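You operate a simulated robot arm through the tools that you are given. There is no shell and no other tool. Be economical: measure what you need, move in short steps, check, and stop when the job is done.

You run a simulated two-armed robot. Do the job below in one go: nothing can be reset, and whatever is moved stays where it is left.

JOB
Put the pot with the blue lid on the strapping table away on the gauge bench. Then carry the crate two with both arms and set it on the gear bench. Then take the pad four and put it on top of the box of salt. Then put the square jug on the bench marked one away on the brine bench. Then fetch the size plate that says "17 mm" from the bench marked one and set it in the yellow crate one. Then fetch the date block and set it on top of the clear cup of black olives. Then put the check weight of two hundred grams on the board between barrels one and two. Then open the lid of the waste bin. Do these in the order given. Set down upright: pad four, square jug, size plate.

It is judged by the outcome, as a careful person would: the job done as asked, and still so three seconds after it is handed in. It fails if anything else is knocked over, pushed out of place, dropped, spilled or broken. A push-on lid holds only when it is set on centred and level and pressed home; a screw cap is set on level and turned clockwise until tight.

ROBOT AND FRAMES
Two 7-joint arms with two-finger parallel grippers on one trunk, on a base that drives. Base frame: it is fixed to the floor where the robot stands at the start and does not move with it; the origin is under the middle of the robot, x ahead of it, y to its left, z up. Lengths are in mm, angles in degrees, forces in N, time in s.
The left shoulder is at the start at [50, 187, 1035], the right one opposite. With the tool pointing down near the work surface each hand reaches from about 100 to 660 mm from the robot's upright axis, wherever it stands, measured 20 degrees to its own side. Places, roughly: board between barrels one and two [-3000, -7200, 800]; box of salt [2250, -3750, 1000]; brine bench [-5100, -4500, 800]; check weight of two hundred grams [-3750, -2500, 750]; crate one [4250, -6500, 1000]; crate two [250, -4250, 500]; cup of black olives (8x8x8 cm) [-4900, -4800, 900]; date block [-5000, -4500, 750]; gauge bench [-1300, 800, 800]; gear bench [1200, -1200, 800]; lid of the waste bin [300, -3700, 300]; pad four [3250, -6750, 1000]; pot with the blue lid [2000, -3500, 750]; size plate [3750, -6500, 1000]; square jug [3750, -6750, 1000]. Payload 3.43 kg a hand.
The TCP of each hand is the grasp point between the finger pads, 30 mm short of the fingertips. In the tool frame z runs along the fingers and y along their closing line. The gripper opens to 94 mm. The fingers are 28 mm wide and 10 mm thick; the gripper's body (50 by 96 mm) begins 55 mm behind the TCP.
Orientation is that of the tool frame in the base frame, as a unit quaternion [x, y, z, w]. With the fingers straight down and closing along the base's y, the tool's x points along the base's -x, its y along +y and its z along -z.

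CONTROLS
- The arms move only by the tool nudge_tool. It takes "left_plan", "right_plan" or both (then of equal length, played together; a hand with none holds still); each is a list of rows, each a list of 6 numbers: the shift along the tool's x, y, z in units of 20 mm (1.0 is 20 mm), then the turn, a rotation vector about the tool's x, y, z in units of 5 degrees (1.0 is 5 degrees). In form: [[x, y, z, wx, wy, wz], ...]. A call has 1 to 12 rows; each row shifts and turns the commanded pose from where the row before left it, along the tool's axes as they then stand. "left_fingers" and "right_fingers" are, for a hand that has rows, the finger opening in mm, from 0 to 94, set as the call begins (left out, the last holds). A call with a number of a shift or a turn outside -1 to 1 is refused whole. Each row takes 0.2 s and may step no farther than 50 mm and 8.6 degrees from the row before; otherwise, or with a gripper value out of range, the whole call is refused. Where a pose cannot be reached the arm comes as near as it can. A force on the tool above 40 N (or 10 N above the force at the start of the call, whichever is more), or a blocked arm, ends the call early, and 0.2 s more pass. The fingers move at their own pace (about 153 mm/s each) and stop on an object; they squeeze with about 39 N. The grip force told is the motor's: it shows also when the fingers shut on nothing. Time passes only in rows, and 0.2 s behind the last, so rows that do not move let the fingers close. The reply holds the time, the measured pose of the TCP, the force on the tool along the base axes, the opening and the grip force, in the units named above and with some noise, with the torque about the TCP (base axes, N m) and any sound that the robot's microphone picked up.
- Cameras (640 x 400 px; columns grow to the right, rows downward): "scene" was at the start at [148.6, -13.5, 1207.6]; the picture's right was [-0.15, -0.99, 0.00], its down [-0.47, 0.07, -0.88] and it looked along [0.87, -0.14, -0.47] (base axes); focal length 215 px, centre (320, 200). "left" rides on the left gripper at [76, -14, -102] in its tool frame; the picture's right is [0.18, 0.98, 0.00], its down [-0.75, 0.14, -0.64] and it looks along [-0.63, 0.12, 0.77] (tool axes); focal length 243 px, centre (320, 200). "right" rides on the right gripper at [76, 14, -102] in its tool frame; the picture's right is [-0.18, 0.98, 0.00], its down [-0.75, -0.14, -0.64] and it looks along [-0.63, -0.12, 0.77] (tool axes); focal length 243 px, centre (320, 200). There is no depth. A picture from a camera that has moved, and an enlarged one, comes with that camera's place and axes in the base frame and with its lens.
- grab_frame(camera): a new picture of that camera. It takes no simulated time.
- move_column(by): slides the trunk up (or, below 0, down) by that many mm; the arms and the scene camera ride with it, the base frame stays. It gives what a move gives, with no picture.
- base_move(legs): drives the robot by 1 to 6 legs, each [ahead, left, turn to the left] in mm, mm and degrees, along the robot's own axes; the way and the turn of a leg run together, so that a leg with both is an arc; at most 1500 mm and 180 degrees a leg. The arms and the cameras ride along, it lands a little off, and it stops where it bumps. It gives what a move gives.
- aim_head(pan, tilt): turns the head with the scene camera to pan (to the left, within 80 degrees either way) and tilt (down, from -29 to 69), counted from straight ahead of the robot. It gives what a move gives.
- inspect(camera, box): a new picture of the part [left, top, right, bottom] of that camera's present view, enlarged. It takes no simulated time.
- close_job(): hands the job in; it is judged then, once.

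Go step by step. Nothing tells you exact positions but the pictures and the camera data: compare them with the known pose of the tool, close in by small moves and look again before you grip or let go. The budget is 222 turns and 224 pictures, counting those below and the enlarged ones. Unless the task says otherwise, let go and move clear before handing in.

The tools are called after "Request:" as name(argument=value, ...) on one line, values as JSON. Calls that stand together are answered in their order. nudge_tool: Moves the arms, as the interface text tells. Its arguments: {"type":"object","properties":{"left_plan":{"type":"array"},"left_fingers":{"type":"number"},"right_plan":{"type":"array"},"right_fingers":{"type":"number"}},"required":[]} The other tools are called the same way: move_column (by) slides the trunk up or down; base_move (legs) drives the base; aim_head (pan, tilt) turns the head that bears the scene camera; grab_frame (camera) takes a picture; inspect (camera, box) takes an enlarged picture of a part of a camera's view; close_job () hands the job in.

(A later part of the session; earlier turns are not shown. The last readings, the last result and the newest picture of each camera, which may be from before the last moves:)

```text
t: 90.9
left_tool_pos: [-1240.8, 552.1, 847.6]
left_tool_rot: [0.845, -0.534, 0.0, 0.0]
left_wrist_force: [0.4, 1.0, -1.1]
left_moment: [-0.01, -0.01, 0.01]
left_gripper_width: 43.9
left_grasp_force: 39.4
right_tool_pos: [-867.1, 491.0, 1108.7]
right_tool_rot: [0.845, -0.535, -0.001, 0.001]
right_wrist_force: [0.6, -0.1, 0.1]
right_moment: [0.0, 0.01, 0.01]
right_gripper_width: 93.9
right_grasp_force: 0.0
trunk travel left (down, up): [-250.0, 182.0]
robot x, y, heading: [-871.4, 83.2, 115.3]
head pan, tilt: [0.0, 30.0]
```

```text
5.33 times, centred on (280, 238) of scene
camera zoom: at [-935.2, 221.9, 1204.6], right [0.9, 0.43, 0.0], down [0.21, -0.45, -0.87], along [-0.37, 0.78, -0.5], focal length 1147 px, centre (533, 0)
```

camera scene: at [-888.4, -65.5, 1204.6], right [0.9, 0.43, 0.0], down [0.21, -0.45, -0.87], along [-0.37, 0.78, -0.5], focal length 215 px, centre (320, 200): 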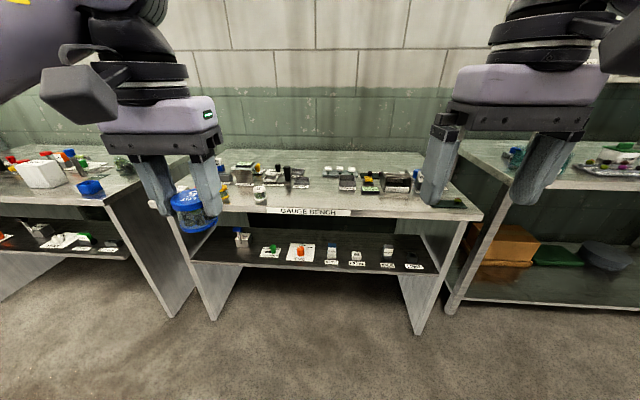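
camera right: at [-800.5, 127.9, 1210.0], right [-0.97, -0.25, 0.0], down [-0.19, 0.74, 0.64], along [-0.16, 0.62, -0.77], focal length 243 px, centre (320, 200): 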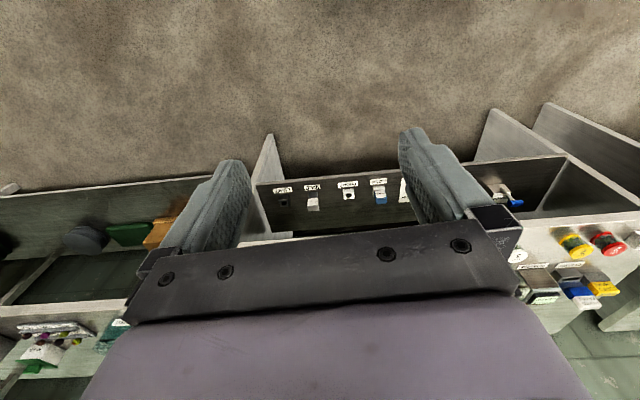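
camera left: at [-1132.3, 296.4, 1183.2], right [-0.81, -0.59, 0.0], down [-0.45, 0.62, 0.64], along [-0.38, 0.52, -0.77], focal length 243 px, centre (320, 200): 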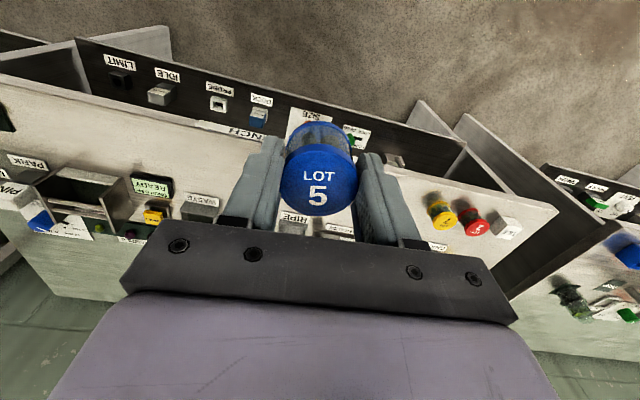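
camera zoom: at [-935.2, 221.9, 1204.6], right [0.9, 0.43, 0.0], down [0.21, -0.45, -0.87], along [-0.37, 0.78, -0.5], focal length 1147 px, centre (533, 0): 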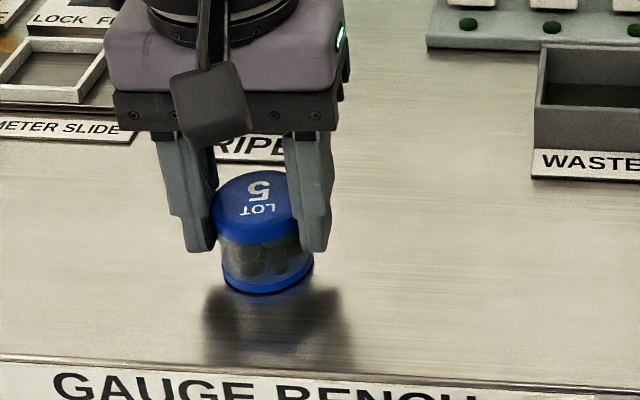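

Request:
nudge_tool(left_plan=[[0, 0, 0.1, 0, 0, 0], [0, 0, 0.1, 0, 0, 0]])

Request:
nudge_tool(left_plan=[[0, 0, 0.1, 0, 0, 0], [0, 0, 0, 0, 0, 0]])

Request:
inspect(camera="scene", box=[220, 200, 340, 275])

```text
t: 91.5
left_tool_pos: [-1240.4, 552.3, 847.0]
left_tool_rot: [0.845, -0.534, -0.001, -0.001]
left_wrist_force: [0.7, -1.7, 7.8]
left_moment: [-0.2, -0.07, -0.05]
left_gripper_width: 43.9
left_grasp_force: 38.8
right_tool_pos: [-867.2, 488.3, 1109.6]
right_tool_rot: [0.845, -0.535, -0.002, 0.0]
right_wrist_force: [-0.3, 0.5, 0.6]
right_moment: [0.0, -0.04, -0.01]
right_gripper_width: 94.0
right_grasp_force: 0.0
trunk travel left (down, up): [-250.0, 182.0]
robot x, y, heading: [-873.6, 85.7, 115.2]
head pan, tilt: [0.0, 30.0]
```

```text
t: 92.1
left_tool_pos: [-1240.9, 552.1, 847.0]
left_tool_rot: [0.845, -0.534, -0.002, -0.003]
left_wrist_force: [-2.4, -3.7, 25.0]
left_moment: [-0.43, -0.03, -0.09]
left_gripper_width: 43.9
left_grasp_force: 38.8
right_tool_pos: [-866.0, 488.3, 1108.9]
right_tool_rot: [0.845, -0.535, -0.002, -0.001]
right_wrist_force: [0.3, 0.3, 0.5]
right_moment: [0.0, -0.02, 0.0]
right_gripper_width: 93.7
right_grasp_force: 0.0
trunk travel left (down, up): [-250.0, 182.0]
robot x, y, heading: [-870.6, 85.0, 115.2]
head pan, tilt: [0.0, 30.0]
```

```text
5.33 times, centred on (280, 238) of scene
camera zoom: at [-934.0, 219.9, 1205.3], right [0.9, 0.43, 0.0], down [0.21, -0.45, -0.87], along [-0.37, 0.78, -0.5], focal length 1147 px, centre (533, 0)
```

zoom: 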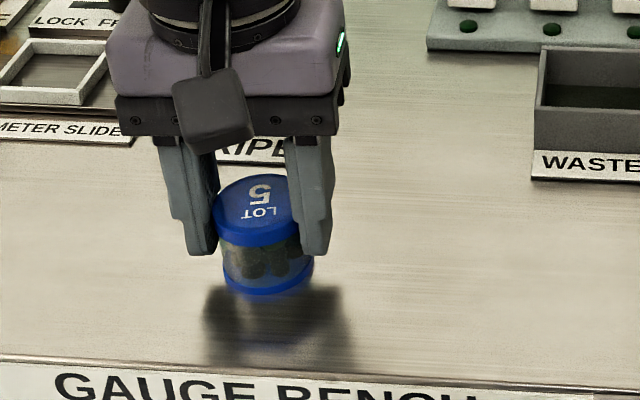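

Contact is made with the bench. I ease up slightly and open.

Request:
nudge_tool(left_plan=[[0, 0, -0.1, 0, 0, 0], [0, 0, 0, 0, 0, 0]])

Request:
nudge_tool(left_plan=[[0, 0, 0, 0, 0, 0], [0, 0, 0, 0, 0, 0]], left_fingers=80)

Request:
nudge_tool(left_plan=[[0, 0, -0.5, 0, 0, 0], [0, 0, -1, 0, 0, 0], [0, 0, -1, 0, 0, 0], [0, 0, -1, 0, 0, 0], [0, 0, -1, 0, 0, 0], [0, 0, -1, 0, 0, 0], [0.5, 0, -1, 0, 0, 0], [1, 0, -1, 0, 0, 0], [1, 0, -1, 0, 0, 0], [1, 0, -1, 0, 0, 0], [1, 0, -1, 0, 0, 0], [1, 0, -1, 0, 0, 0]])

Request:
inspect(camera="scene", box=[220, 200, 340, 275])

```text
t: 92.7
left_tool_pos: [-1239.5, 553.2, 846.0]
left_tool_rot: [0.845, -0.534, -0.002, -0.001]
left_wrist_force: [-3.0, -2.2, 17.9]
left_moment: [-0.25, 0.05, -0.06]
left_gripper_width: 44.0
left_grasp_force: 38.8
right_tool_pos: [-866.5, 488.9, 1108.7]
right_tool_rot: [0.845, -0.535, -0.002, 0.0]
right_wrist_force: [-0.8, 0.0, -0.1]
right_moment: [-0.01, 0.0, 0.01]
right_gripper_width: 94.1
right_grasp_force: 0.1
trunk travel left (down, up): [-250.0, 182.0]
robot x, y, heading: [-872.4, 85.2, 115.2]
head pan, tilt: [0.0, 30.0]
```

```text
t: 93.3
left_tool_pos: [-1240.9, 553.2, 844.3]
left_tool_rot: [0.845, -0.535, 0.0, 0.0]
left_wrist_force: [-1.0, 1.1, -0.6]
left_moment: [-0.01, -0.02, -0.02]
left_gripper_width: 80.1
left_grasp_force: 0.1
right_tool_pos: [-866.8, 490.8, 1106.6]
right_tool_rot: [0.845, -0.535, 0.0, 0.001]
right_wrist_force: [-0.1, 1.0, 0.0]
right_moment: [-0.02, 0.0, 0.02]
right_gripper_width: 94.1
right_grasp_force: 0.1
trunk travel left (down, up): [-250.0, 182.0]
robot x, y, heading: [-868.5, 87.1, 115.4]
head pan, tilt: [0.0, 30.0]
```

```text
t: 95.9
left_tool_pos: [-1192.2, 451.2, 1074.1]
left_tool_rot: [0.845, -0.534, 0.0, 0.0]
left_wrist_force: [-0.2, 0.5, -0.2]
left_moment: [0.04, 0.01, -0.05]
left_gripper_width: 80.1
left_grasp_force: 0.1
right_tool_pos: [-867.1, 489.2, 1106.2]
right_tool_rot: [0.844, -0.536, -0.001, 0.001]
right_wrist_force: [-0.5, 0.4, 0.2]
right_moment: [-0.01, 0.03, -0.01]
right_gripper_width: 93.9
right_grasp_force: 0.0
trunk travel left (down, up): [-250.0, 182.0]
robot x, y, heading: [-869.4, 87.1, 115.3]
head pan, tilt: [0.0, 30.0]
```

```text
5.33 times, centred on (280, 238) of scene
camera zoom: at [-935.0, 221.6, 1204.7], right [0.9, 0.43, 0.0], down [0.21, -0.45, -0.87], along [-0.37, 0.78, -0.5], focal length 1147 px, centre (533, 0)
```

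zoom: 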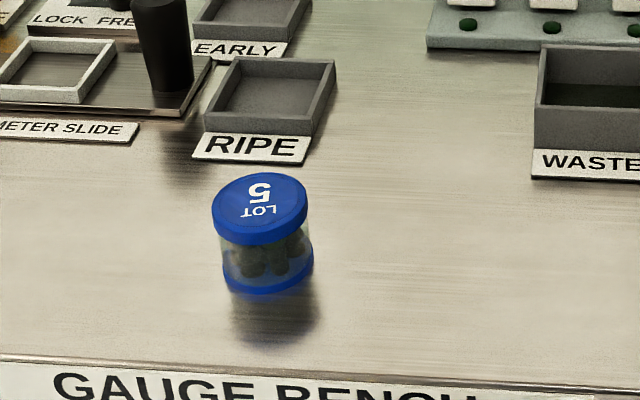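

The pot stands well on the gauge bench. Next is crate two: I drive back down the aisle.

Request:
base_move(legs=[[-300, 0, 0], [0, 0, -165], [1390, 0, 0], [0, 0, -20], [1480, 0, 0]])

Request:
aim_head(pan=-15, tilt=20)

Request:
grab_frame(camera="scene")

```text
t: 119.4
left_tool_pos: [741.0, -3138.4, 1073.4]
left_tool_rot: [0.605, 0.796, 0.0, 0.0]
left_wrist_force: [0.0, -0.5, -0.1]
left_moment: [0.0, 0.01, 0.0]
left_gripper_width: 80.0
left_grasp_force: 0.0
right_tool_pos: [412.6, -3120.7, 1107.9]
right_tool_rot: [0.607, 0.795, 0.001, 0.001]
right_wrist_force: [0.0, -0.1, -0.8]
right_moment: [-0.01, 0.02, -0.02]
right_gripper_width: 93.9
right_grasp_force: 0.1
trunk travel left (down, up): [-250.0, 182.0]
robot x, y, heading: [486.6, -2723.5, -74.5]
head pan, tilt: [0.0, 30.0]
```

```text
t: 120.2
left_tool_pos: [739.5, -3138.7, 1073.9]
left_tool_rot: [0.604, 0.797, -0.001, 0.001]
left_wrist_force: [0.2, -0.4, -0.1]
left_moment: [-0.04, 0.01, 0.01]
left_gripper_width: 79.8
left_grasp_force: 0.1
right_tool_pos: [414.1, -3121.3, 1106.6]
right_tool_rot: [0.606, 0.795, 0.0, 0.002]
right_wrist_force: [-0.1, -0.5, -0.3]
right_moment: [0.0, -0.01, -0.01]
right_gripper_width: 93.8
right_grasp_force: 0.1
trunk travel left (down, up): [-250.0, 182.0]
robot x, y, heading: [488.0, -2724.3, -74.6]
head pan, tilt: [-15.0, 20.0]
```

```text
189 pictures are left
camera scene: at [503.3, -2872.8, 1220.6], right [-1.0, -0.01, 0.0], down [0.0, 0.34, -0.94], along [0.01, -0.94, -0.34], focal length 215 px, centre (320, 200)
```

scene: 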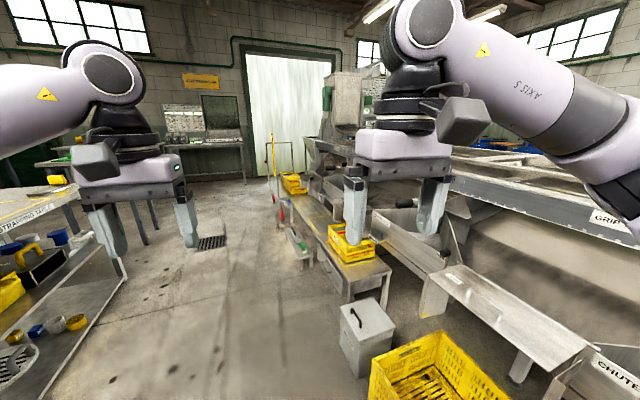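

Crate two sits on a low ledge past the bin. I go around wide and face it.

Request:
base_move(legs=[[0, 260, 0], [0, 0, -4], [1370, 0, 0], [0, 0, -101]])

Request:
aim_head(pan=0, tilt=32)

Request:
grab_frame(camera="scene")

```text
t: 134.3
left_tool_pos: [573.4, -4136.4, 1074.6]
left_tool_rot: [1.0, 0.015, 0.0, 0.0]
left_wrist_force: [0.0, 0.7, 0.7]
left_moment: [-0.01, -0.06, 0.0]
left_gripper_width: 79.9
left_grasp_force: 0.0
right_tool_pos: [669.0, -3822.7, 1107.5]
right_tool_rot: [1.0, 0.014, 0.0, 0.001]
right_wrist_force: [-1.0, -0.1, 0.6]
right_moment: [0.03, -0.01, 0.0]
right_gripper_width: 93.9
right_grasp_force: 0.0
trunk travel left (down, up): [-250.0, 182.0]
robot x, y, heading: [1038.3, -3987.5, -178.1]
head pan, tilt: [-15.0, 20.0]
```

```text
t: 135.1
left_tool_pos: [573.0, -4136.2, 1075.8]
left_tool_rot: [1.0, 0.015, -0.001, 0.0]
left_wrist_force: [-0.1, -0.3, 0.1]
left_moment: [0.01, 0.02, -0.01]
left_gripper_width: 79.7
left_grasp_force: 0.2
right_tool_pos: [669.8, -3824.1, 1107.5]
right_tool_rot: [1.0, 0.014, -0.001, 0.001]
right_wrist_force: [0.1, -0.3, -0.6]
right_moment: [0.03, 0.0, 0.03]
right_gripper_width: 94.0
right_grasp_force: 0.1
trunk travel left (down, up): [-250.0, 182.0]
robot x, y, heading: [1037.0, -3991.6, -178.3]
head pan, tilt: [0.0, 32.0]
```

```text
188 pictures are left
camera scene: at [889.1, -3992.8, 1201.5], right [-0.03, 1.0, 0.0], down [0.53, 0.02, -0.85], along [-0.85, -0.02, -0.53], focal length 215 px, centre (320, 200)
```

scene: 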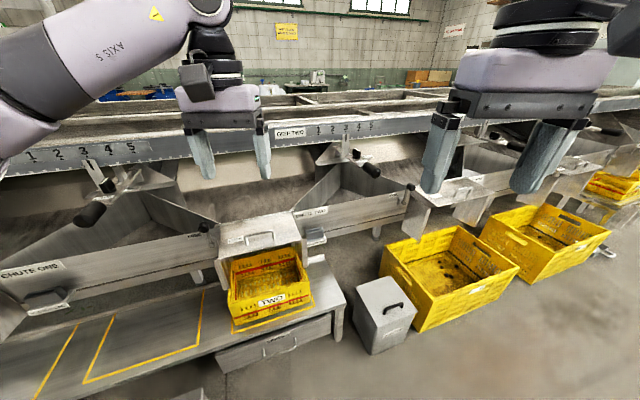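

Request:
inspect(camera="scene", box=[190, 210, 430, 360])

```text
2.67 times, centred on (310, 285) of scene
camera zoom: at [889.1, -3992.8, 1201.5], right [-0.03, 1.0, 0.0], down [0.53, 0.02, -0.85], along [-0.85, -0.02, -0.53], focal length 574 px, centre (347, -27)
```

zoom: 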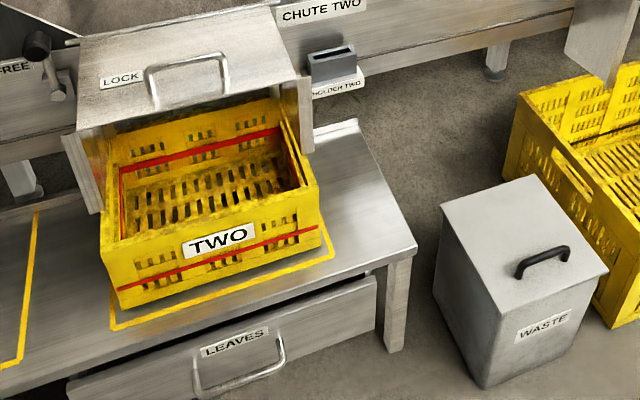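

The crate is in a dock with a hood marked LOCK and a lever near "FREE". I zoom in to understand it.

Request:
inspect(camera="scene", box=[180, 200, 320, 290])

Request:
inspect(camera="scene", box=[60, 170, 240, 285])

Request:
grab_frame(camera="left")

```text
4.44 times, centred on (250, 245) of scene
camera zoom: at [889.1, -3992.8, 1201.5], right [-0.03, 1.0, 0.0], down [0.53, 0.02, -0.85], along [-0.85, -0.02, -0.53], focal length 956 px, centre (631, 0)
```

zoom: 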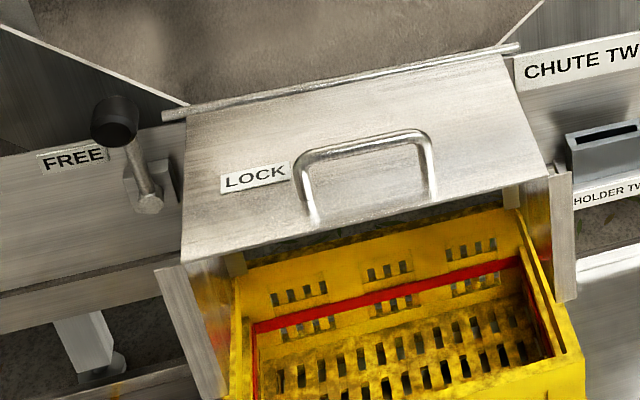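

```text
3.48 times, centred on (150, 228) of scene
camera zoom: at [889.1, -3992.8, 1201.5], right [-0.03, 1.0, 0.0], down [0.53, 0.02, -0.85], along [-0.85, -0.02, -0.53], focal length 748 px, centre (911, 104)
```

zoom: 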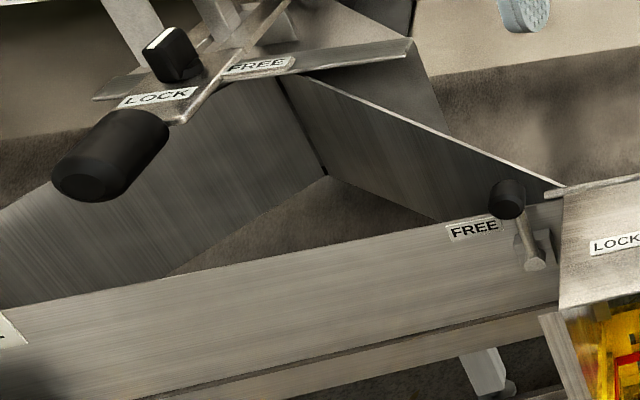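

```text
184 pictures are left
camera left: at [650.4, -4120.6, 1176.3], right [0.21, -0.98, 0.0], down [-0.75, -0.16, 0.64], along [-0.63, -0.14, -0.77], focal length 243 px, centre (320, 200)
```

left: 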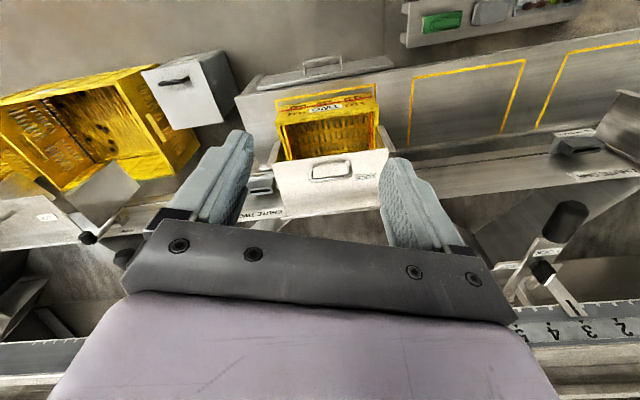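

Crate two (about 307 wide, 200 deep, front facing me at heading about -158) stands half under a chute flap. I square up to it and lower the trunk.

Request:
base_move(legs=[[0, 0, 20], [150, -58, 0]])

Request:
move_column(by=-245)

Request:
aim_head(pan=0, tilt=38)

Request:
grab_frame(camera="scene")

Request:
grab_frame(camera="left")

Request:
grab_frame(camera="right")

```text
t: 137.5
left_tool_pos: [497.0, -4283.7, 1074.0]
left_tool_rot: [0.982, 0.188, 0.0, 0.0]
left_wrist_force: [0.2, 0.2, 0.7]
left_moment: [0.02, -0.01, 0.02]
left_gripper_width: 80.1
left_grasp_force: 0.0
right_tool_pos: [479.2, -3958.0, 1107.7]
right_tool_rot: [0.982, 0.187, 0.0, 0.001]
right_wrist_force: [-0.3, -0.2, 1.4]
right_moment: [-0.01, -0.01, 0.04]
right_gripper_width: 94.2
right_grasp_force: 0.0
trunk travel left (down, up): [-250.0, 182.0]
robot x, y, heading: [878.4, -3985.6, -158.3]
head pan, tilt: [0.0, 32.0]
```

```text
t: 140.1
left_tool_pos: [496.5, -4284.2, 829.2]
left_tool_rot: [0.982, 0.188, -0.002, 0.001]
left_wrist_force: [-0.7, 0.7, 1.2]
left_moment: [0.03, -0.01, 0.0]
left_gripper_width: 79.9
left_grasp_force: 0.1
right_tool_pos: [480.2, -3957.2, 863.5]
right_tool_rot: [0.982, 0.188, 0.0, 0.001]
right_wrist_force: [0.2, 0.4, 0.5]
right_moment: [0.04, 0.01, -0.02]
right_gripper_width: 93.9
right_grasp_force: 0.0
trunk travel left (down, up): [-5.0, 427.0]
robot x, y, heading: [882.5, -3985.8, -158.4]
head pan, tilt: [0.0, 32.0]
```

```text
t: 140.8
left_tool_pos: [496.3, -4283.4, 829.4]
left_tool_rot: [0.982, 0.189, -0.001, 0.0]
left_wrist_force: [0.5, 0.4, 0.5]
left_moment: [0.03, 0.01, -0.01]
left_gripper_width: 80.1
left_grasp_force: 0.1
right_tool_pos: [480.4, -3956.2, 861.8]
right_tool_rot: [0.982, 0.188, 0.0, 0.0]
right_wrist_force: [0.9, 0.4, 0.4]
right_moment: [-0.02, -0.03, 0.01]
right_gripper_width: 94.0
right_grasp_force: 0.0
trunk travel left (down, up): [-5.0, 427.0]
robot x, y, heading: [881.5, -3988.2, -158.3]
head pan, tilt: [0.0, 38.0]
```

```text
183 pictures are left
camera scene: at [747.8, -4039.7, 947.3], right [-0.37, 0.93, 0.0], down [0.57, 0.23, -0.79], along [-0.73, -0.29, -0.62], focal length 215 px, centre (320, 200)
```

scene: 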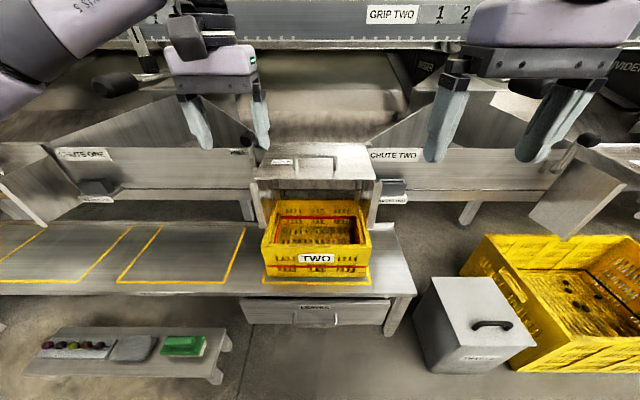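

```text
182 pictures are left
camera left: at [563.6, -4242.9, 931.3], right [0.53, -0.84, 0.0], down [-0.65, -0.41, 0.64], along [-0.54, -0.34, -0.77], focal length 243 px, centre (320, 200)
```

left: 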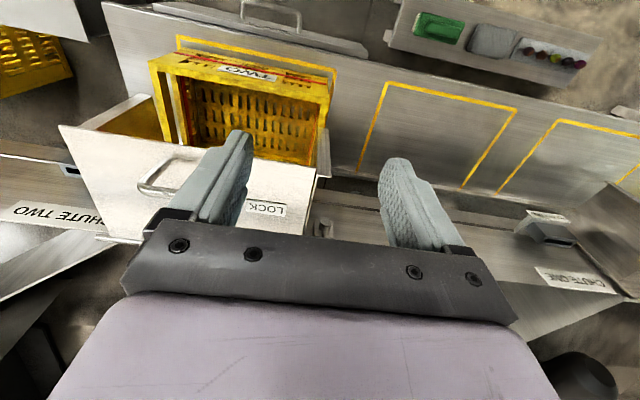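

```text
181 pictures are left
camera right: at [555.7, -3941.8, 965.1], right [0.19, -0.98, 0.0], down [-0.75, -0.15, 0.64], along [-0.63, -0.12, -0.77], focal length 243 px, centre (320, 200)
```

right: 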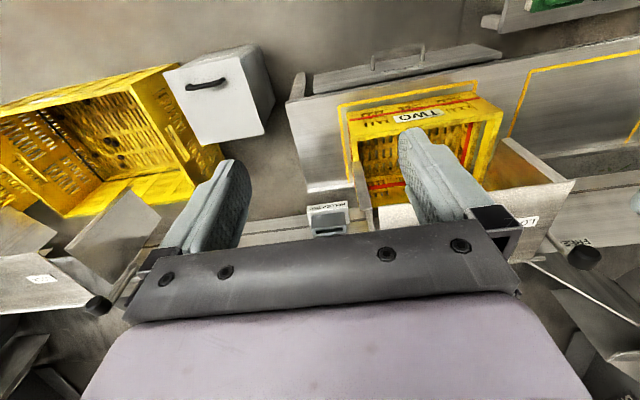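

Request:
inspect(camera="scene", box=[230, 130, 410, 300])

Request:
inspect(camera="left", box=[130, 0, 370, 150])

Request:
inspect(camera="right", box=[300, 60, 540, 210])

```text
2.35 times, centred on (320, 215) of scene
camera zoom: at [747.8, -4039.7, 947.3], right [-0.37, 0.93, 0.0], down [0.57, 0.23, -0.79], along [-0.73, -0.29, -0.62], focal length 506 px, centre (320, 165)
```

zoom: 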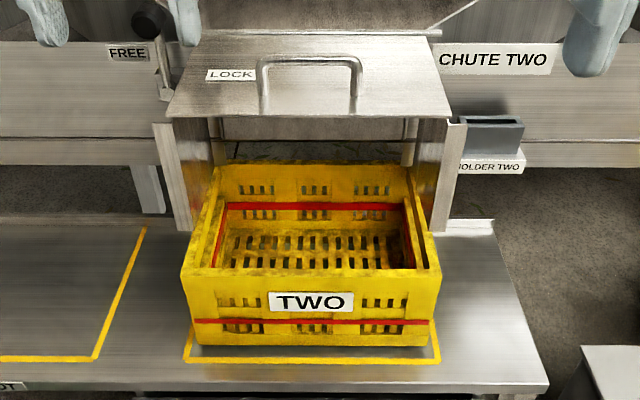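

```text
2.67 times, centred on (250, 75) of left
camera zoom: at [563.6, -4242.9, 931.3], right [0.53, -0.84, 0.0], down [-0.65, -0.41, 0.64], along [-0.54, -0.34, -0.77], focal length 647 px, centre (507, 533)
```

zoom: 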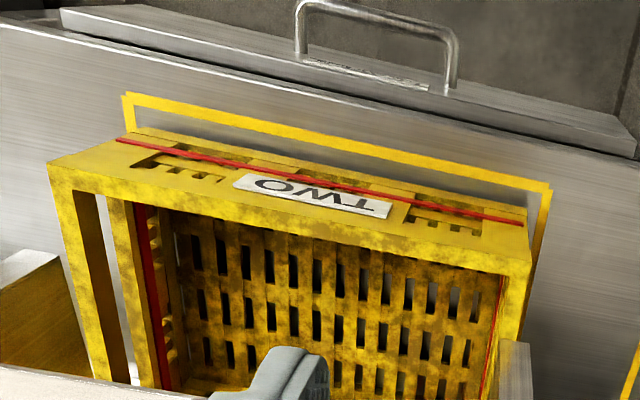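

```text
2.67 times, centred on (420, 135) of right
camera zoom: at [555.7, -3941.8, 965.1], right [0.19, -0.98, 0.0], down [-0.75, -0.15, 0.64], along [-0.63, -0.12, -0.77], focal length 647 px, centre (53, 373)
```

zoom: 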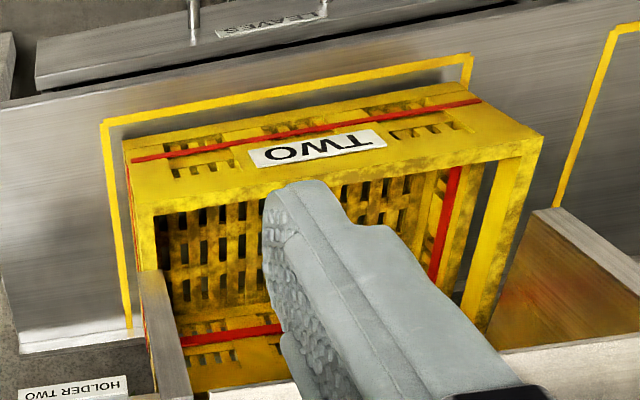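

The crate's sides carry bars next to the walls; rim at about z 495, front corners near [456,-4326] and [353,-4055]. I'll grip both sides near the front with hands tilted 25° to stay clear of the hood; first tilt and come down.

Request:
nudge_tool(left_plan=[[0, 0, 0, 0, -1, 0], [0, 0, 0, 0, -1, 0], [0, 0, 0, 0, -1, 0], [0, 0, 0, 0, -1, 0], [0, 0, 0, 0, -1, 0]], right_plan=[[0, 0, 0, 0, -1, 0], [0, 0, 0, 0, -1, 0], [0, 0, 0, 0, -1, 0], [0, 0, 0, 0, -1, 0], [0, 0, 0, 0, -1, 0]], left_fingers=80, right_fingers=80)

Request:
nudge_tool(left_plan=[[0.167, 0.016, 0.771, 0, 0, 0], [0.167, 0.016, 0.771, 0, 0, 0], [0.167, 0.016, 0.771, 0, 0, 0], [0.167, 0.016, 0.771, 0, 0, 0], [0.167, 0.016, 0.771, 0, 0, 0], [0.167, 0.016, 0.771, 0, 0, 0], [0.167, 0.016, 0.771, 0, 0, 0], [0.167, 0.016, 0.771, 0, 0, 0], [0.167, 0.016, 0.771, 0, 0, 0], [0.167, 0.016, 0.771, 0, 0, 0], [0.167, 0.016, 0.771, 0, 0, 0], [0.167, 0.016, 0.771, 0, 0, 0]], right_plan=[[-0.053, 0.172, 0.972, 0, 0, 0], [-0.053, 0.172, 0.972, 0, 0, 0], [-0.053, 0.172, 0.972, 0, 0, 0], [-0.053, 0.172, 0.972, 0, 0, 0], [-0.053, 0.172, 0.972, 0, 0, 0], [-0.053, 0.172, 0.972, 0, 0, 0], [-0.053, 0.172, 0.972, 0, 0, 0], [-0.053, 0.172, 0.972, 0, 0, 0], [-0.053, 0.172, 0.972, 0, 0, 0], [-0.053, 0.172, 0.972, 0, 0, 0], [-0.053, 0.172, 0.972, 0, 0, 0], [-0.053, 0.172, 0.972, 0, 0, 0]])

Request:
grab_frame(camera="scene")

Request:
grab_frame(camera="right")

Request:
grab_frame(camera="left")

```text
t: 141.9
left_tool_pos: [497.6, -4283.6, 828.0]
left_tool_rot: [0.959, 0.185, -0.213, 0.041]
left_wrist_force: [-0.3, 0.4, -0.6]
left_moment: [0.04, -0.03, 0.0]
left_gripper_width: 79.8
left_grasp_force: 0.0
right_tool_pos: [479.3, -3956.1, 863.0]
right_tool_rot: [0.959, 0.182, -0.214, 0.041]
right_wrist_force: [0.4, 0.1, -0.1]
right_moment: [0.02, -0.03, -0.01]
right_gripper_width: 79.9
right_grasp_force: 0.0
trunk travel left (down, up): [-5.0, 427.0]
robot x, y, heading: [879.1, -3987.9, -158.0]
head pan, tilt: [0.0, 38.0]
```

```text
t: 144.6
left_tool_pos: [458.0, -4301.5, 644.3]
left_tool_rot: [0.959, 0.183, -0.213, 0.041]
left_wrist_force: [0.4, 0.0, -0.6]
left_moment: [0.0, -0.02, 0.04]
left_gripper_width: 80.0
left_grasp_force: 0.0
right_tool_pos: [390.6, -4034.9, 656.3]
right_tool_rot: [0.959, 0.183, -0.213, 0.041]
right_wrist_force: [0.2, -0.6, 0.4]
right_moment: [0.0, -0.01, -0.02]
right_gripper_width: 79.9
right_grasp_force: 0.0
trunk travel left (down, up): [-5.0, 427.0]
robot x, y, heading: [883.3, -3988.3, -158.5]
head pan, tilt: [0.0, 38.0]
```

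```text
177 pictures are left
camera scene: at [747.9, -4039.7, 947.3], right [-0.37, 0.93, 0.0], down [0.57, 0.23, -0.79], along [-0.73, -0.29, -0.62], focal length 215 px, centre (320, 200)
```

scene: 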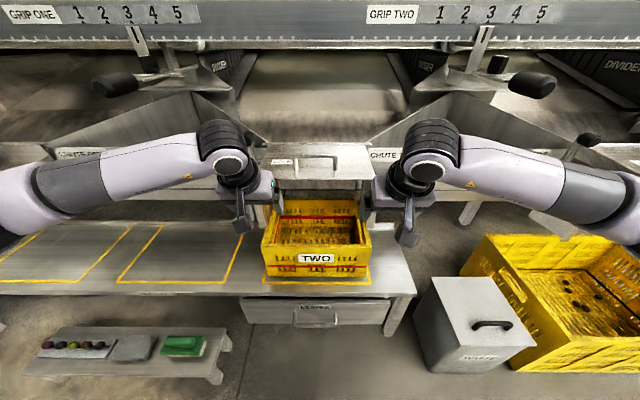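

```text
176 pictures are left
camera right: at [500.3, -4007.3, 717.3], right [0.21, -0.98, 0.08], down [-0.43, -0.02, 0.9], along [-0.88, -0.22, -0.43], focal length 243 px, centre (320, 200)
```

right: 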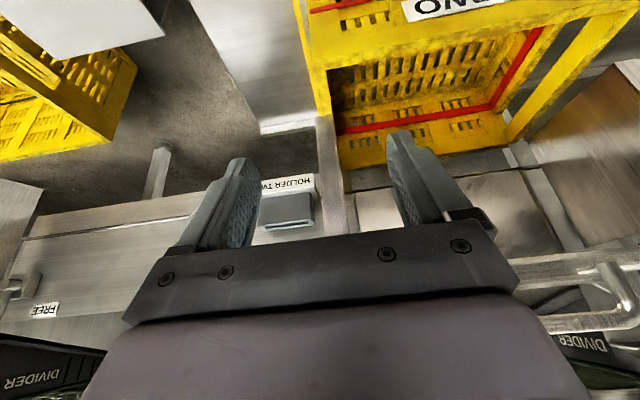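

```text
175 pictures are left
camera left: at [557.8, -4248.5, 704.3], right [0.52, -0.85, -0.08], down [-0.33, -0.28, 0.9], along [-0.79, -0.44, -0.43], focal length 243 px, centre (320, 200)
```

left: 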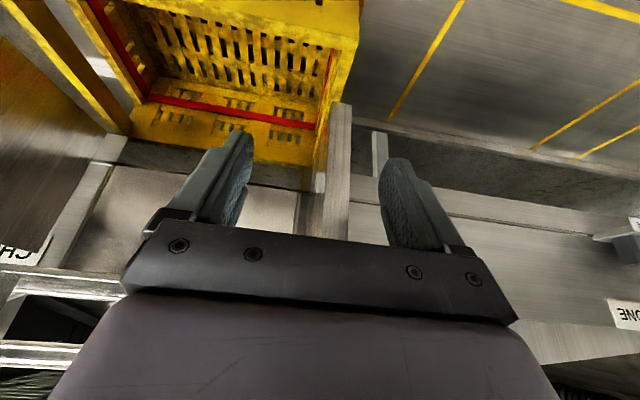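

Both hands straddle their sides without contact. I go on down to just above the rim.

Request:
nudge_tool(left_plan=[[0.167, 0.016, 0.771, 0, 0, 0], [0.167, 0.016, 0.771, 0, 0, 0], [0.167, 0.016, 0.771, 0, 0, 0], [0.167, 0.016, 0.771, 0, 0, 0], [0.167, 0.016, 0.771, 0, 0, 0], [0.167, 0.016, 0.771, 0, 0, 0]], right_plan=[[-0.053, 0.172, 0.972, 0, 0, 0], [-0.053, 0.172, 0.972, 0, 0, 0], [-0.053, 0.172, 0.972, 0, 0, 0], [-0.053, 0.172, 0.972, 0, 0, 0], [-0.053, 0.172, 0.972, 0, 0, 0], [-0.053, 0.172, 0.972, 0, 0, 0]])

Request:
inspect(camera="scene", box=[220, 150, 420, 290])

Request:
grab_frame(camera="right")

Request:
grab_frame(camera="left")

```text
t: 145.9
left_tool_pos: [439.2, -4311.0, 553.2]
left_tool_rot: [0.959, 0.183, -0.214, 0.041]
left_wrist_force: [-0.5, 0.6, -0.1]
left_moment: [0.0, -0.03, -0.01]
left_gripper_width: 79.9
left_grasp_force: 0.0
right_tool_pos: [346.3, -4076.3, 553.9]
right_tool_rot: [0.959, 0.183, -0.213, 0.042]
right_wrist_force: [1.3, -0.5, -0.1]
right_moment: [0.01, -0.02, -0.01]
right_gripper_width: 79.9
right_grasp_force: 0.2
trunk travel left (down, up): [-5.0, 427.0]
robot x, y, heading: [885.5, -3988.1, -158.2]
head pan, tilt: [0.0, 38.0]
```

```text
2.86 times, centred on (320, 220) of scene
camera zoom: at [747.9, -4039.7, 947.3], right [-0.37, 0.93, 0.0], down [0.57, 0.23, -0.79], along [-0.73, -0.29, -0.62], focal length 615 px, centre (320, 143)
```

zoom: 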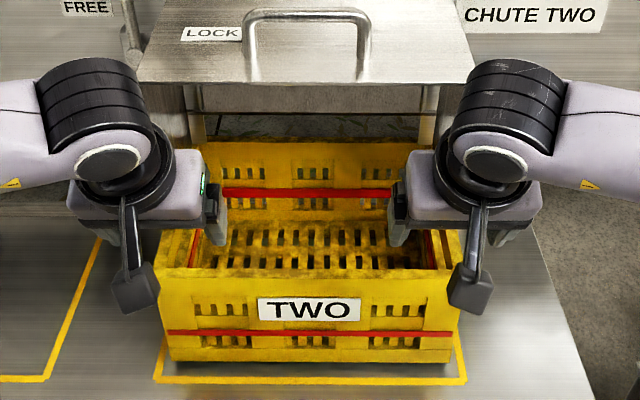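

```text
173 pictures are left
camera right: at [455.5, -4047.8, 613.5], right [0.21, -0.98, 0.08], down [-0.43, -0.02, 0.9], along [-0.88, -0.22, -0.43], focal length 243 px, centre (320, 200)
```

right: 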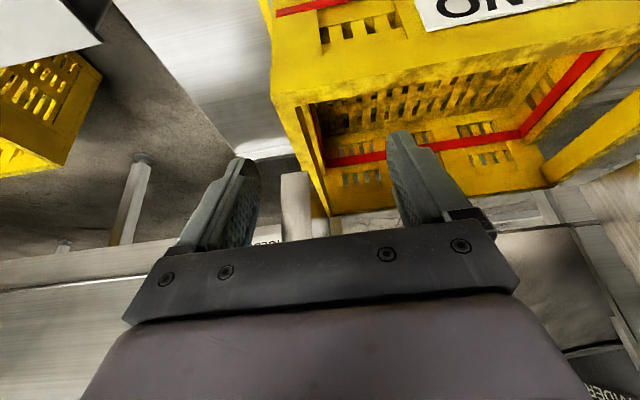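

```text
172 pictures are left
camera left: at [539.4, -4257.4, 613.9], right [0.52, -0.85, -0.08], down [-0.33, -0.28, 0.9], along [-0.79, -0.44, -0.43], focal length 243 px, centre (320, 200)
```

left: 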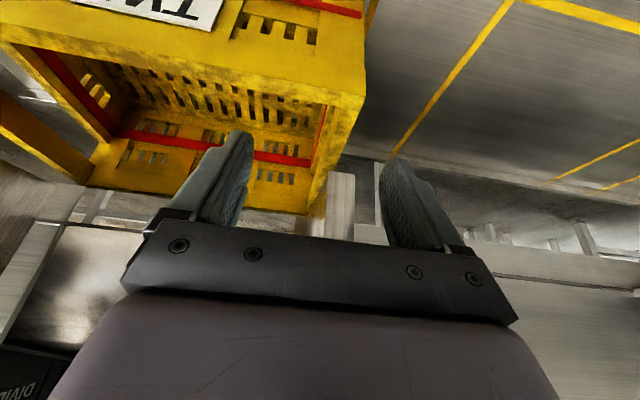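

Well centred. I slide both hands 80 mm along their fingers onto the side walls.

Request:
nudge_tool(left_plan=[[0, 0, 0.8, 0, 0, 0], [0, 0, 0.8, 0, 0, 0], [0, 0, 0.8, 0, 0, 0], [0, 0, 0.8, 0, 0, 0], [0, 0, 0.8, 0, 0, 0]], right_plan=[[0, 0, 0.8, 0, 0, 0], [0, 0, 0.8, 0, 0, 0], [0, 0, 0.8, 0, 0, 0], [0, 0, 0.8, 0, 0, 0], [0, 0, 0.8, 0, 0, 0]])

Request:
inspect(camera="scene", box=[220, 150, 420, 290])

Request:
grab_frame(camera="right")

Request:
grab_frame(camera="left")

```text
t: 147.2
left_tool_pos: [407.4, -4322.0, 480.6]
left_tool_rot: [0.959, 0.184, -0.213, 0.041]
left_wrist_force: [0.5, -0.3, 0.2]
left_moment: [-0.02, -0.04, 0.02]
left_gripper_width: 79.9
left_grasp_force: 0.0
right_tool_pos: [316.1, -4087.7, 481.3]
right_tool_rot: [0.959, 0.183, -0.214, 0.04]
right_wrist_force: [0.0, 0.9, 0.0]
right_moment: [0.0, -0.01, -0.03]
right_gripper_width: 80.3
right_grasp_force: 0.0
trunk travel left (down, up): [-5.0, 427.0]
robot x, y, heading: [887.4, -3990.8, -158.0]
head pan, tilt: [0.0, 38.0]
```

```text
2.86 times, centred on (320, 220) of scene
camera zoom: at [747.9, -4039.7, 947.3], right [-0.37, 0.93, 0.0], down [0.57, 0.23, -0.79], along [-0.73, -0.29, -0.62], focal length 615 px, centre (320, 143)
```

zoom: 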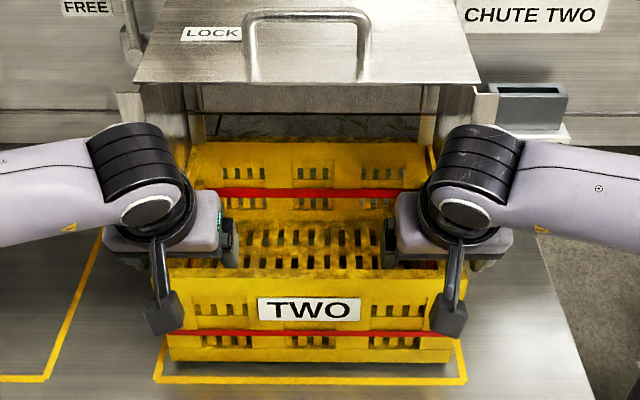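

```text
170 pictures are left
camera right: at [426.8, -4059.4, 541.8], right [0.21, -0.98, 0.08], down [-0.43, -0.02, 0.9], along [-0.88, -0.22, -0.43], focal length 243 px, centre (320, 200)
```

right: 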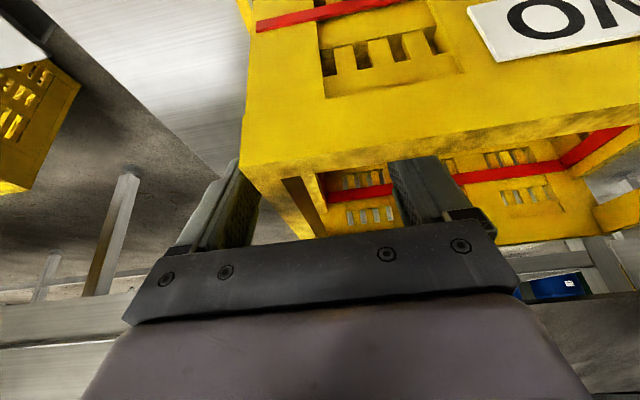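

```text
169 pictures are left
camera left: at [508.0, -4268.7, 541.1], right [0.52, -0.85, -0.08], down [-0.33, -0.28, 0.9], along [-0.79, -0.44, -0.43], focal length 243 px, centre (320, 200)
```

left: 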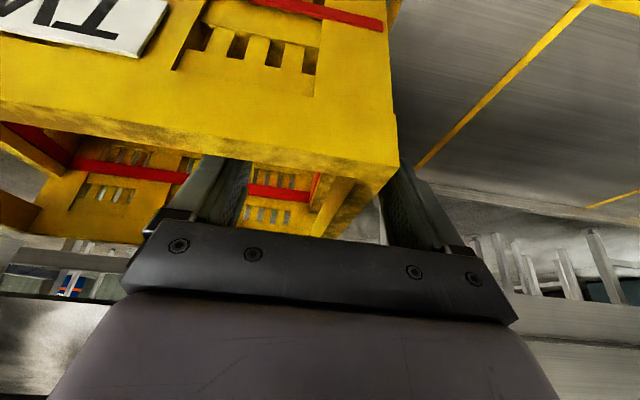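

Both outer fingers are close to the crate, so I shift each hand about 13 mm outward to centre, then close.

Request:
nudge_tool(left_plan=[[0, 0.35, 0, 0, 0, 0], [0, 0.3, 0, 0, 0, 0]], right_plan=[[0, -0.35, 0, 0, 0, 0], [0, -0.35, 0, 0, 0, 0]])

Request:
grab_frame(camera="right")

Request:
grab_frame(camera="left")

```text
t: 147.8
left_tool_pos: [413.2, -4335.3, 480.1]
left_tool_rot: [0.958, 0.184, -0.214, 0.041]
left_wrist_force: [0.0, 0.5, 0.0]
left_moment: [-0.01, 0.05, 0.0]
left_gripper_width: 80.1
left_grasp_force: 0.0
right_tool_pos: [313.1, -4073.1, 481.7]
right_tool_rot: [0.959, 0.183, -0.213, 0.041]
right_wrist_force: [0.5, -0.5, 0.5]
right_moment: [0.02, -0.01, 0.04]
right_gripper_width: 80.0
right_grasp_force: 0.0
trunk travel left (down, up): [-5.0, 427.0]
robot x, y, heading: [881.3, -3988.1, -158.3]
head pan, tilt: [0.0, 38.0]
```

```text
168 pictures are left
camera right: at [421.7, -4046.0, 542.6], right [0.21, -0.98, 0.08], down [-0.43, -0.02, 0.9], along [-0.88, -0.22, -0.43], focal length 243 px, centre (320, 200)
```

right: 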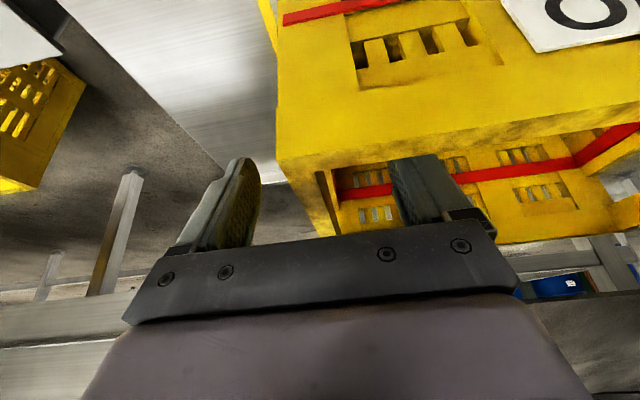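

```text
167 pictures are left
camera left: at [513.0, -4282.2, 541.1], right [0.52, -0.85, -0.08], down [-0.33, -0.28, 0.9], along [-0.79, -0.44, -0.43], focal length 243 px, centre (320, 200)
```

left: 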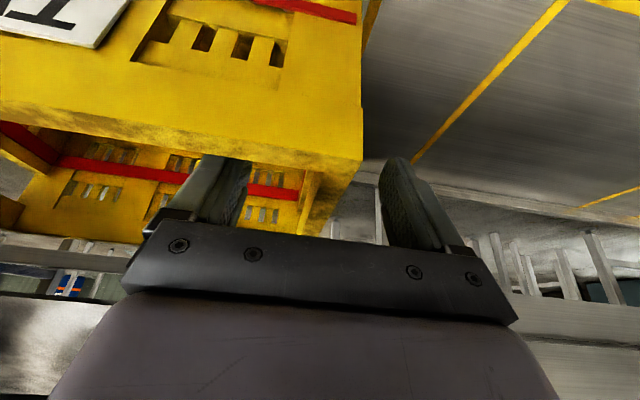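

Request:
nudge_tool(left_plan=[[0, 0, 0, 0, 0, 0], [0, 0, 0, 0, 0, 0], [0, 0, 0, 0, 0, 0]], right_plan=[[0, 0, 0, 0, 0, 0], [0, 0, 0, 0, 0, 0], [0, 0, 0, 0, 0, 0]], left_fingers=0, right_fingers=0)

Request:
inspect(camera="scene", box=[220, 150, 420, 290])

```text
t: 148.6
left_tool_pos: [412.8, -4338.6, 480.3]
left_tool_rot: [0.958, 0.186, -0.213, 0.045]
left_wrist_force: [8.1, -18.8, 2.4]
left_moment: [0.15, 0.0, -0.7]
left_gripper_width: 16.3
left_grasp_force: 39.1
right_tool_pos: [309.9, -4071.5, 480.9]
right_tool_rot: [0.959, 0.179, -0.214, 0.038]
right_wrist_force: [-9.5, 19.2, 1.6]
right_moment: [-0.01, -0.35, 0.06]
right_gripper_width: 16.3
right_grasp_force: 38.9
trunk travel left (down, up): [-5.0, 427.0]
robot x, y, heading: [880.9, -3988.0, -158.7]
head pan, tilt: [0.0, 38.0]
```

```text
2.86 times, centred on (320, 220) of scene
camera zoom: at [748.0, -4039.6, 947.3], right [-0.37, 0.93, 0.0], down [0.57, 0.23, -0.79], along [-0.73, -0.29, -0.62], focal length 615 px, centre (320, 143)
```

zoom: 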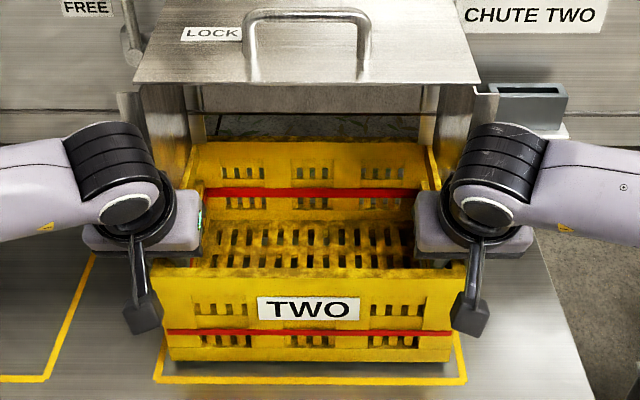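

Both hold 16 mm bars. I relieve the side load, then lift 20 mm with the trunk and check.

Request:
nudge_tool(left_plan=[[0, 0.17, 0, 0, 0, 0]], right_plan=[[0, -0.17, 0, 0, 0, 0]])

Request:
move_column(by=20)

Request:
grab_frame(camera="scene")

Request:
grab_frame(camera="right")

```text
t: 148.9
left_tool_pos: [415.0, -4339.1, 480.4]
left_tool_rot: [0.958, 0.185, -0.214, 0.04]
left_wrist_force: [5.5, -13.3, 5.2]
left_moment: [0.29, -0.66, -0.42]
left_gripper_width: 16.2
left_grasp_force: 38.8
right_tool_pos: [309.9, -4071.0, 482.7]
right_tool_rot: [0.959, 0.182, -0.213, 0.042]
right_wrist_force: [-7.4, 12.2, -0.4]
right_moment: [-0.21, 0.59, -0.37]
right_gripper_width: 16.4
right_grasp_force: 39.1
trunk travel left (down, up): [-5.0, 427.0]
robot x, y, heading: [880.1, -3988.8, -158.2]
head pan, tilt: [0.0, 38.0]
```

```text
t: 149.6
left_tool_pos: [414.6, -4338.9, 498.5]
left_tool_rot: [0.959, 0.184, -0.212, 0.04]
left_wrist_force: [5.7, -9.2, -1.1]
left_moment: [-0.02, 0.27, -0.34]
left_gripper_width: 15.9
left_grasp_force: 38.6
right_tool_pos: [310.9, -4070.4, 500.9]
right_tool_rot: [0.959, 0.184, -0.212, 0.042]
right_wrist_force: [-6.3, 9.3, -2.2]
right_moment: [0.19, -0.43, -0.23]
right_gripper_width: 16.4
right_grasp_force: 39.4
trunk travel left (down, up): [-25.0, 407.0]
robot x, y, heading: [884.5, -3987.2, -158.4]
head pan, tilt: [0.0, 38.0]
```

```text
165 pictures are left
camera scene: at [747.6, -4039.8, 967.2], right [-0.37, 0.93, 0.0], down [0.57, 0.23, -0.79], along [-0.73, -0.29, -0.62], focal length 215 px, centre (320, 200)
```

scene: 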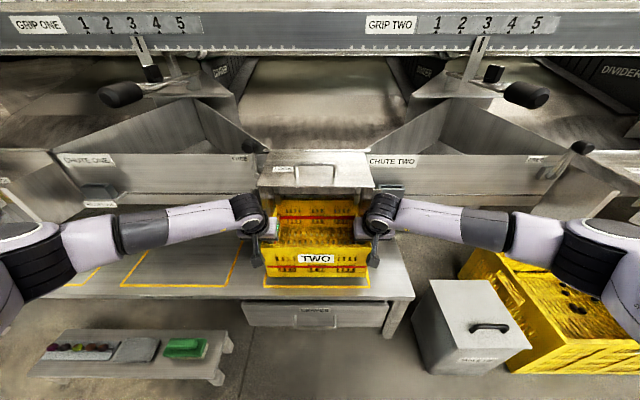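

```text
164 pictures are left
camera right: at [420.6, -4042.6, 562.6], right [0.21, -0.98, 0.08], down [-0.44, -0.02, 0.9], along [-0.88, -0.22, -0.43], focal length 243 px, centre (320, 200)
```

right: 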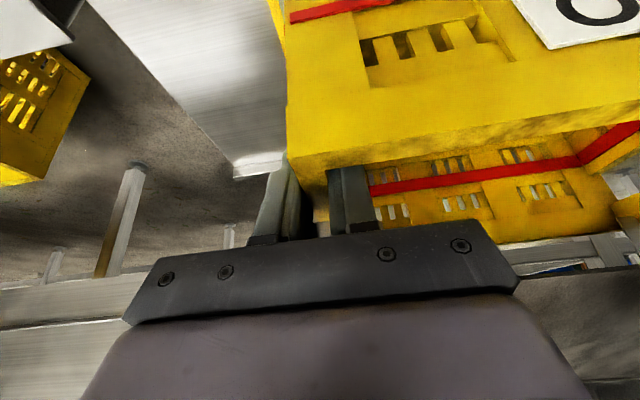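

The crate is up and level. I back straight out from under the hood, then raise the trunk.

Request:
base_move(legs=[[-280, 0, 0]])

Request:
grab_frame(camera="scene")

Request:
move_column(by=400)

Request:
grab_frame(camera="scene")

```text
t: 151.6
left_tool_pos: [669.0, -4235.9, 500.6]
left_tool_rot: [0.959, 0.182, -0.213, 0.039]
left_wrist_force: [3.6, -4.1, -0.4]
left_moment: [0.13, -0.17, -0.32]
left_gripper_width: 15.8
left_grasp_force: 39.3
right_tool_pos: [565.5, -3967.6, 502.3]
right_tool_rot: [0.959, 0.181, -0.213, 0.042]
right_wrist_force: [-4.6, 3.7, -2.4]
right_moment: [0.03, 0.02, -0.27]
right_gripper_width: 16.2
right_grasp_force: 38.9
trunk travel left (down, up): [-25.0, 407.0]
robot x, y, heading: [1138.5, -3885.3, -158.5]
head pan, tilt: [0.0, 38.0]
```

```text
163 pictures are left
camera scene: at [1003.3, -3938.2, 967.2], right [-0.37, 0.93, 0.0], down [0.57, 0.23, -0.79], along [-0.73, -0.29, -0.62], focal length 215 px, centre (320, 200)
```

scene: 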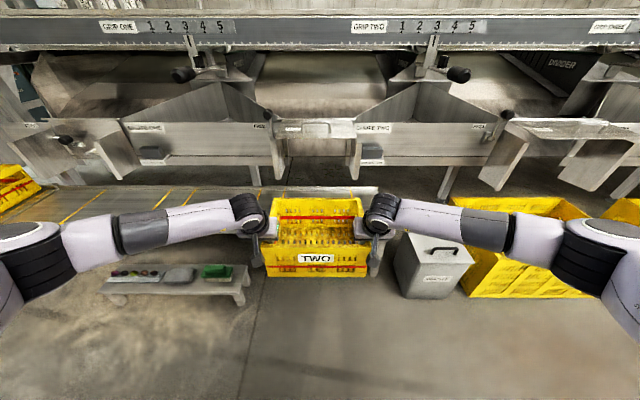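

```text
t: 155.4
left_tool_pos: [668.9, -4237.7, 899.6]
left_tool_rot: [0.959, 0.182, -0.212, 0.039]
left_wrist_force: [0.8, 0.2, -1.0]
left_moment: [0.13, -0.12, -0.34]
left_gripper_width: 16.0
left_grasp_force: 38.8
right_tool_pos: [565.3, -3968.2, 901.8]
right_tool_rot: [0.959, 0.181, -0.212, 0.041]
right_wrist_force: [-1.6, -1.0, -2.7]
right_moment: [0.08, -0.02, -0.21]
right_gripper_width: 16.3
right_grasp_force: 39.1
trunk travel left (down, up): [-425.0, 7.0]
robot x, y, heading: [1138.4, -3885.7, -158.4]
head pan, tilt: [0.0, 38.0]
```

```text
162 pictures are left
camera scene: at [1003.2, -3938.3, 1367.1], right [-0.37, 0.93, 0.0], down [0.57, 0.23, -0.79], along [-0.73, -0.29, -0.62], focal length 215 px, centre (320, 200)
```

scene: 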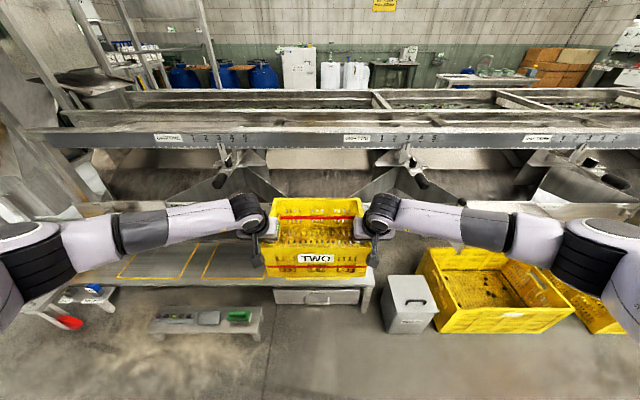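

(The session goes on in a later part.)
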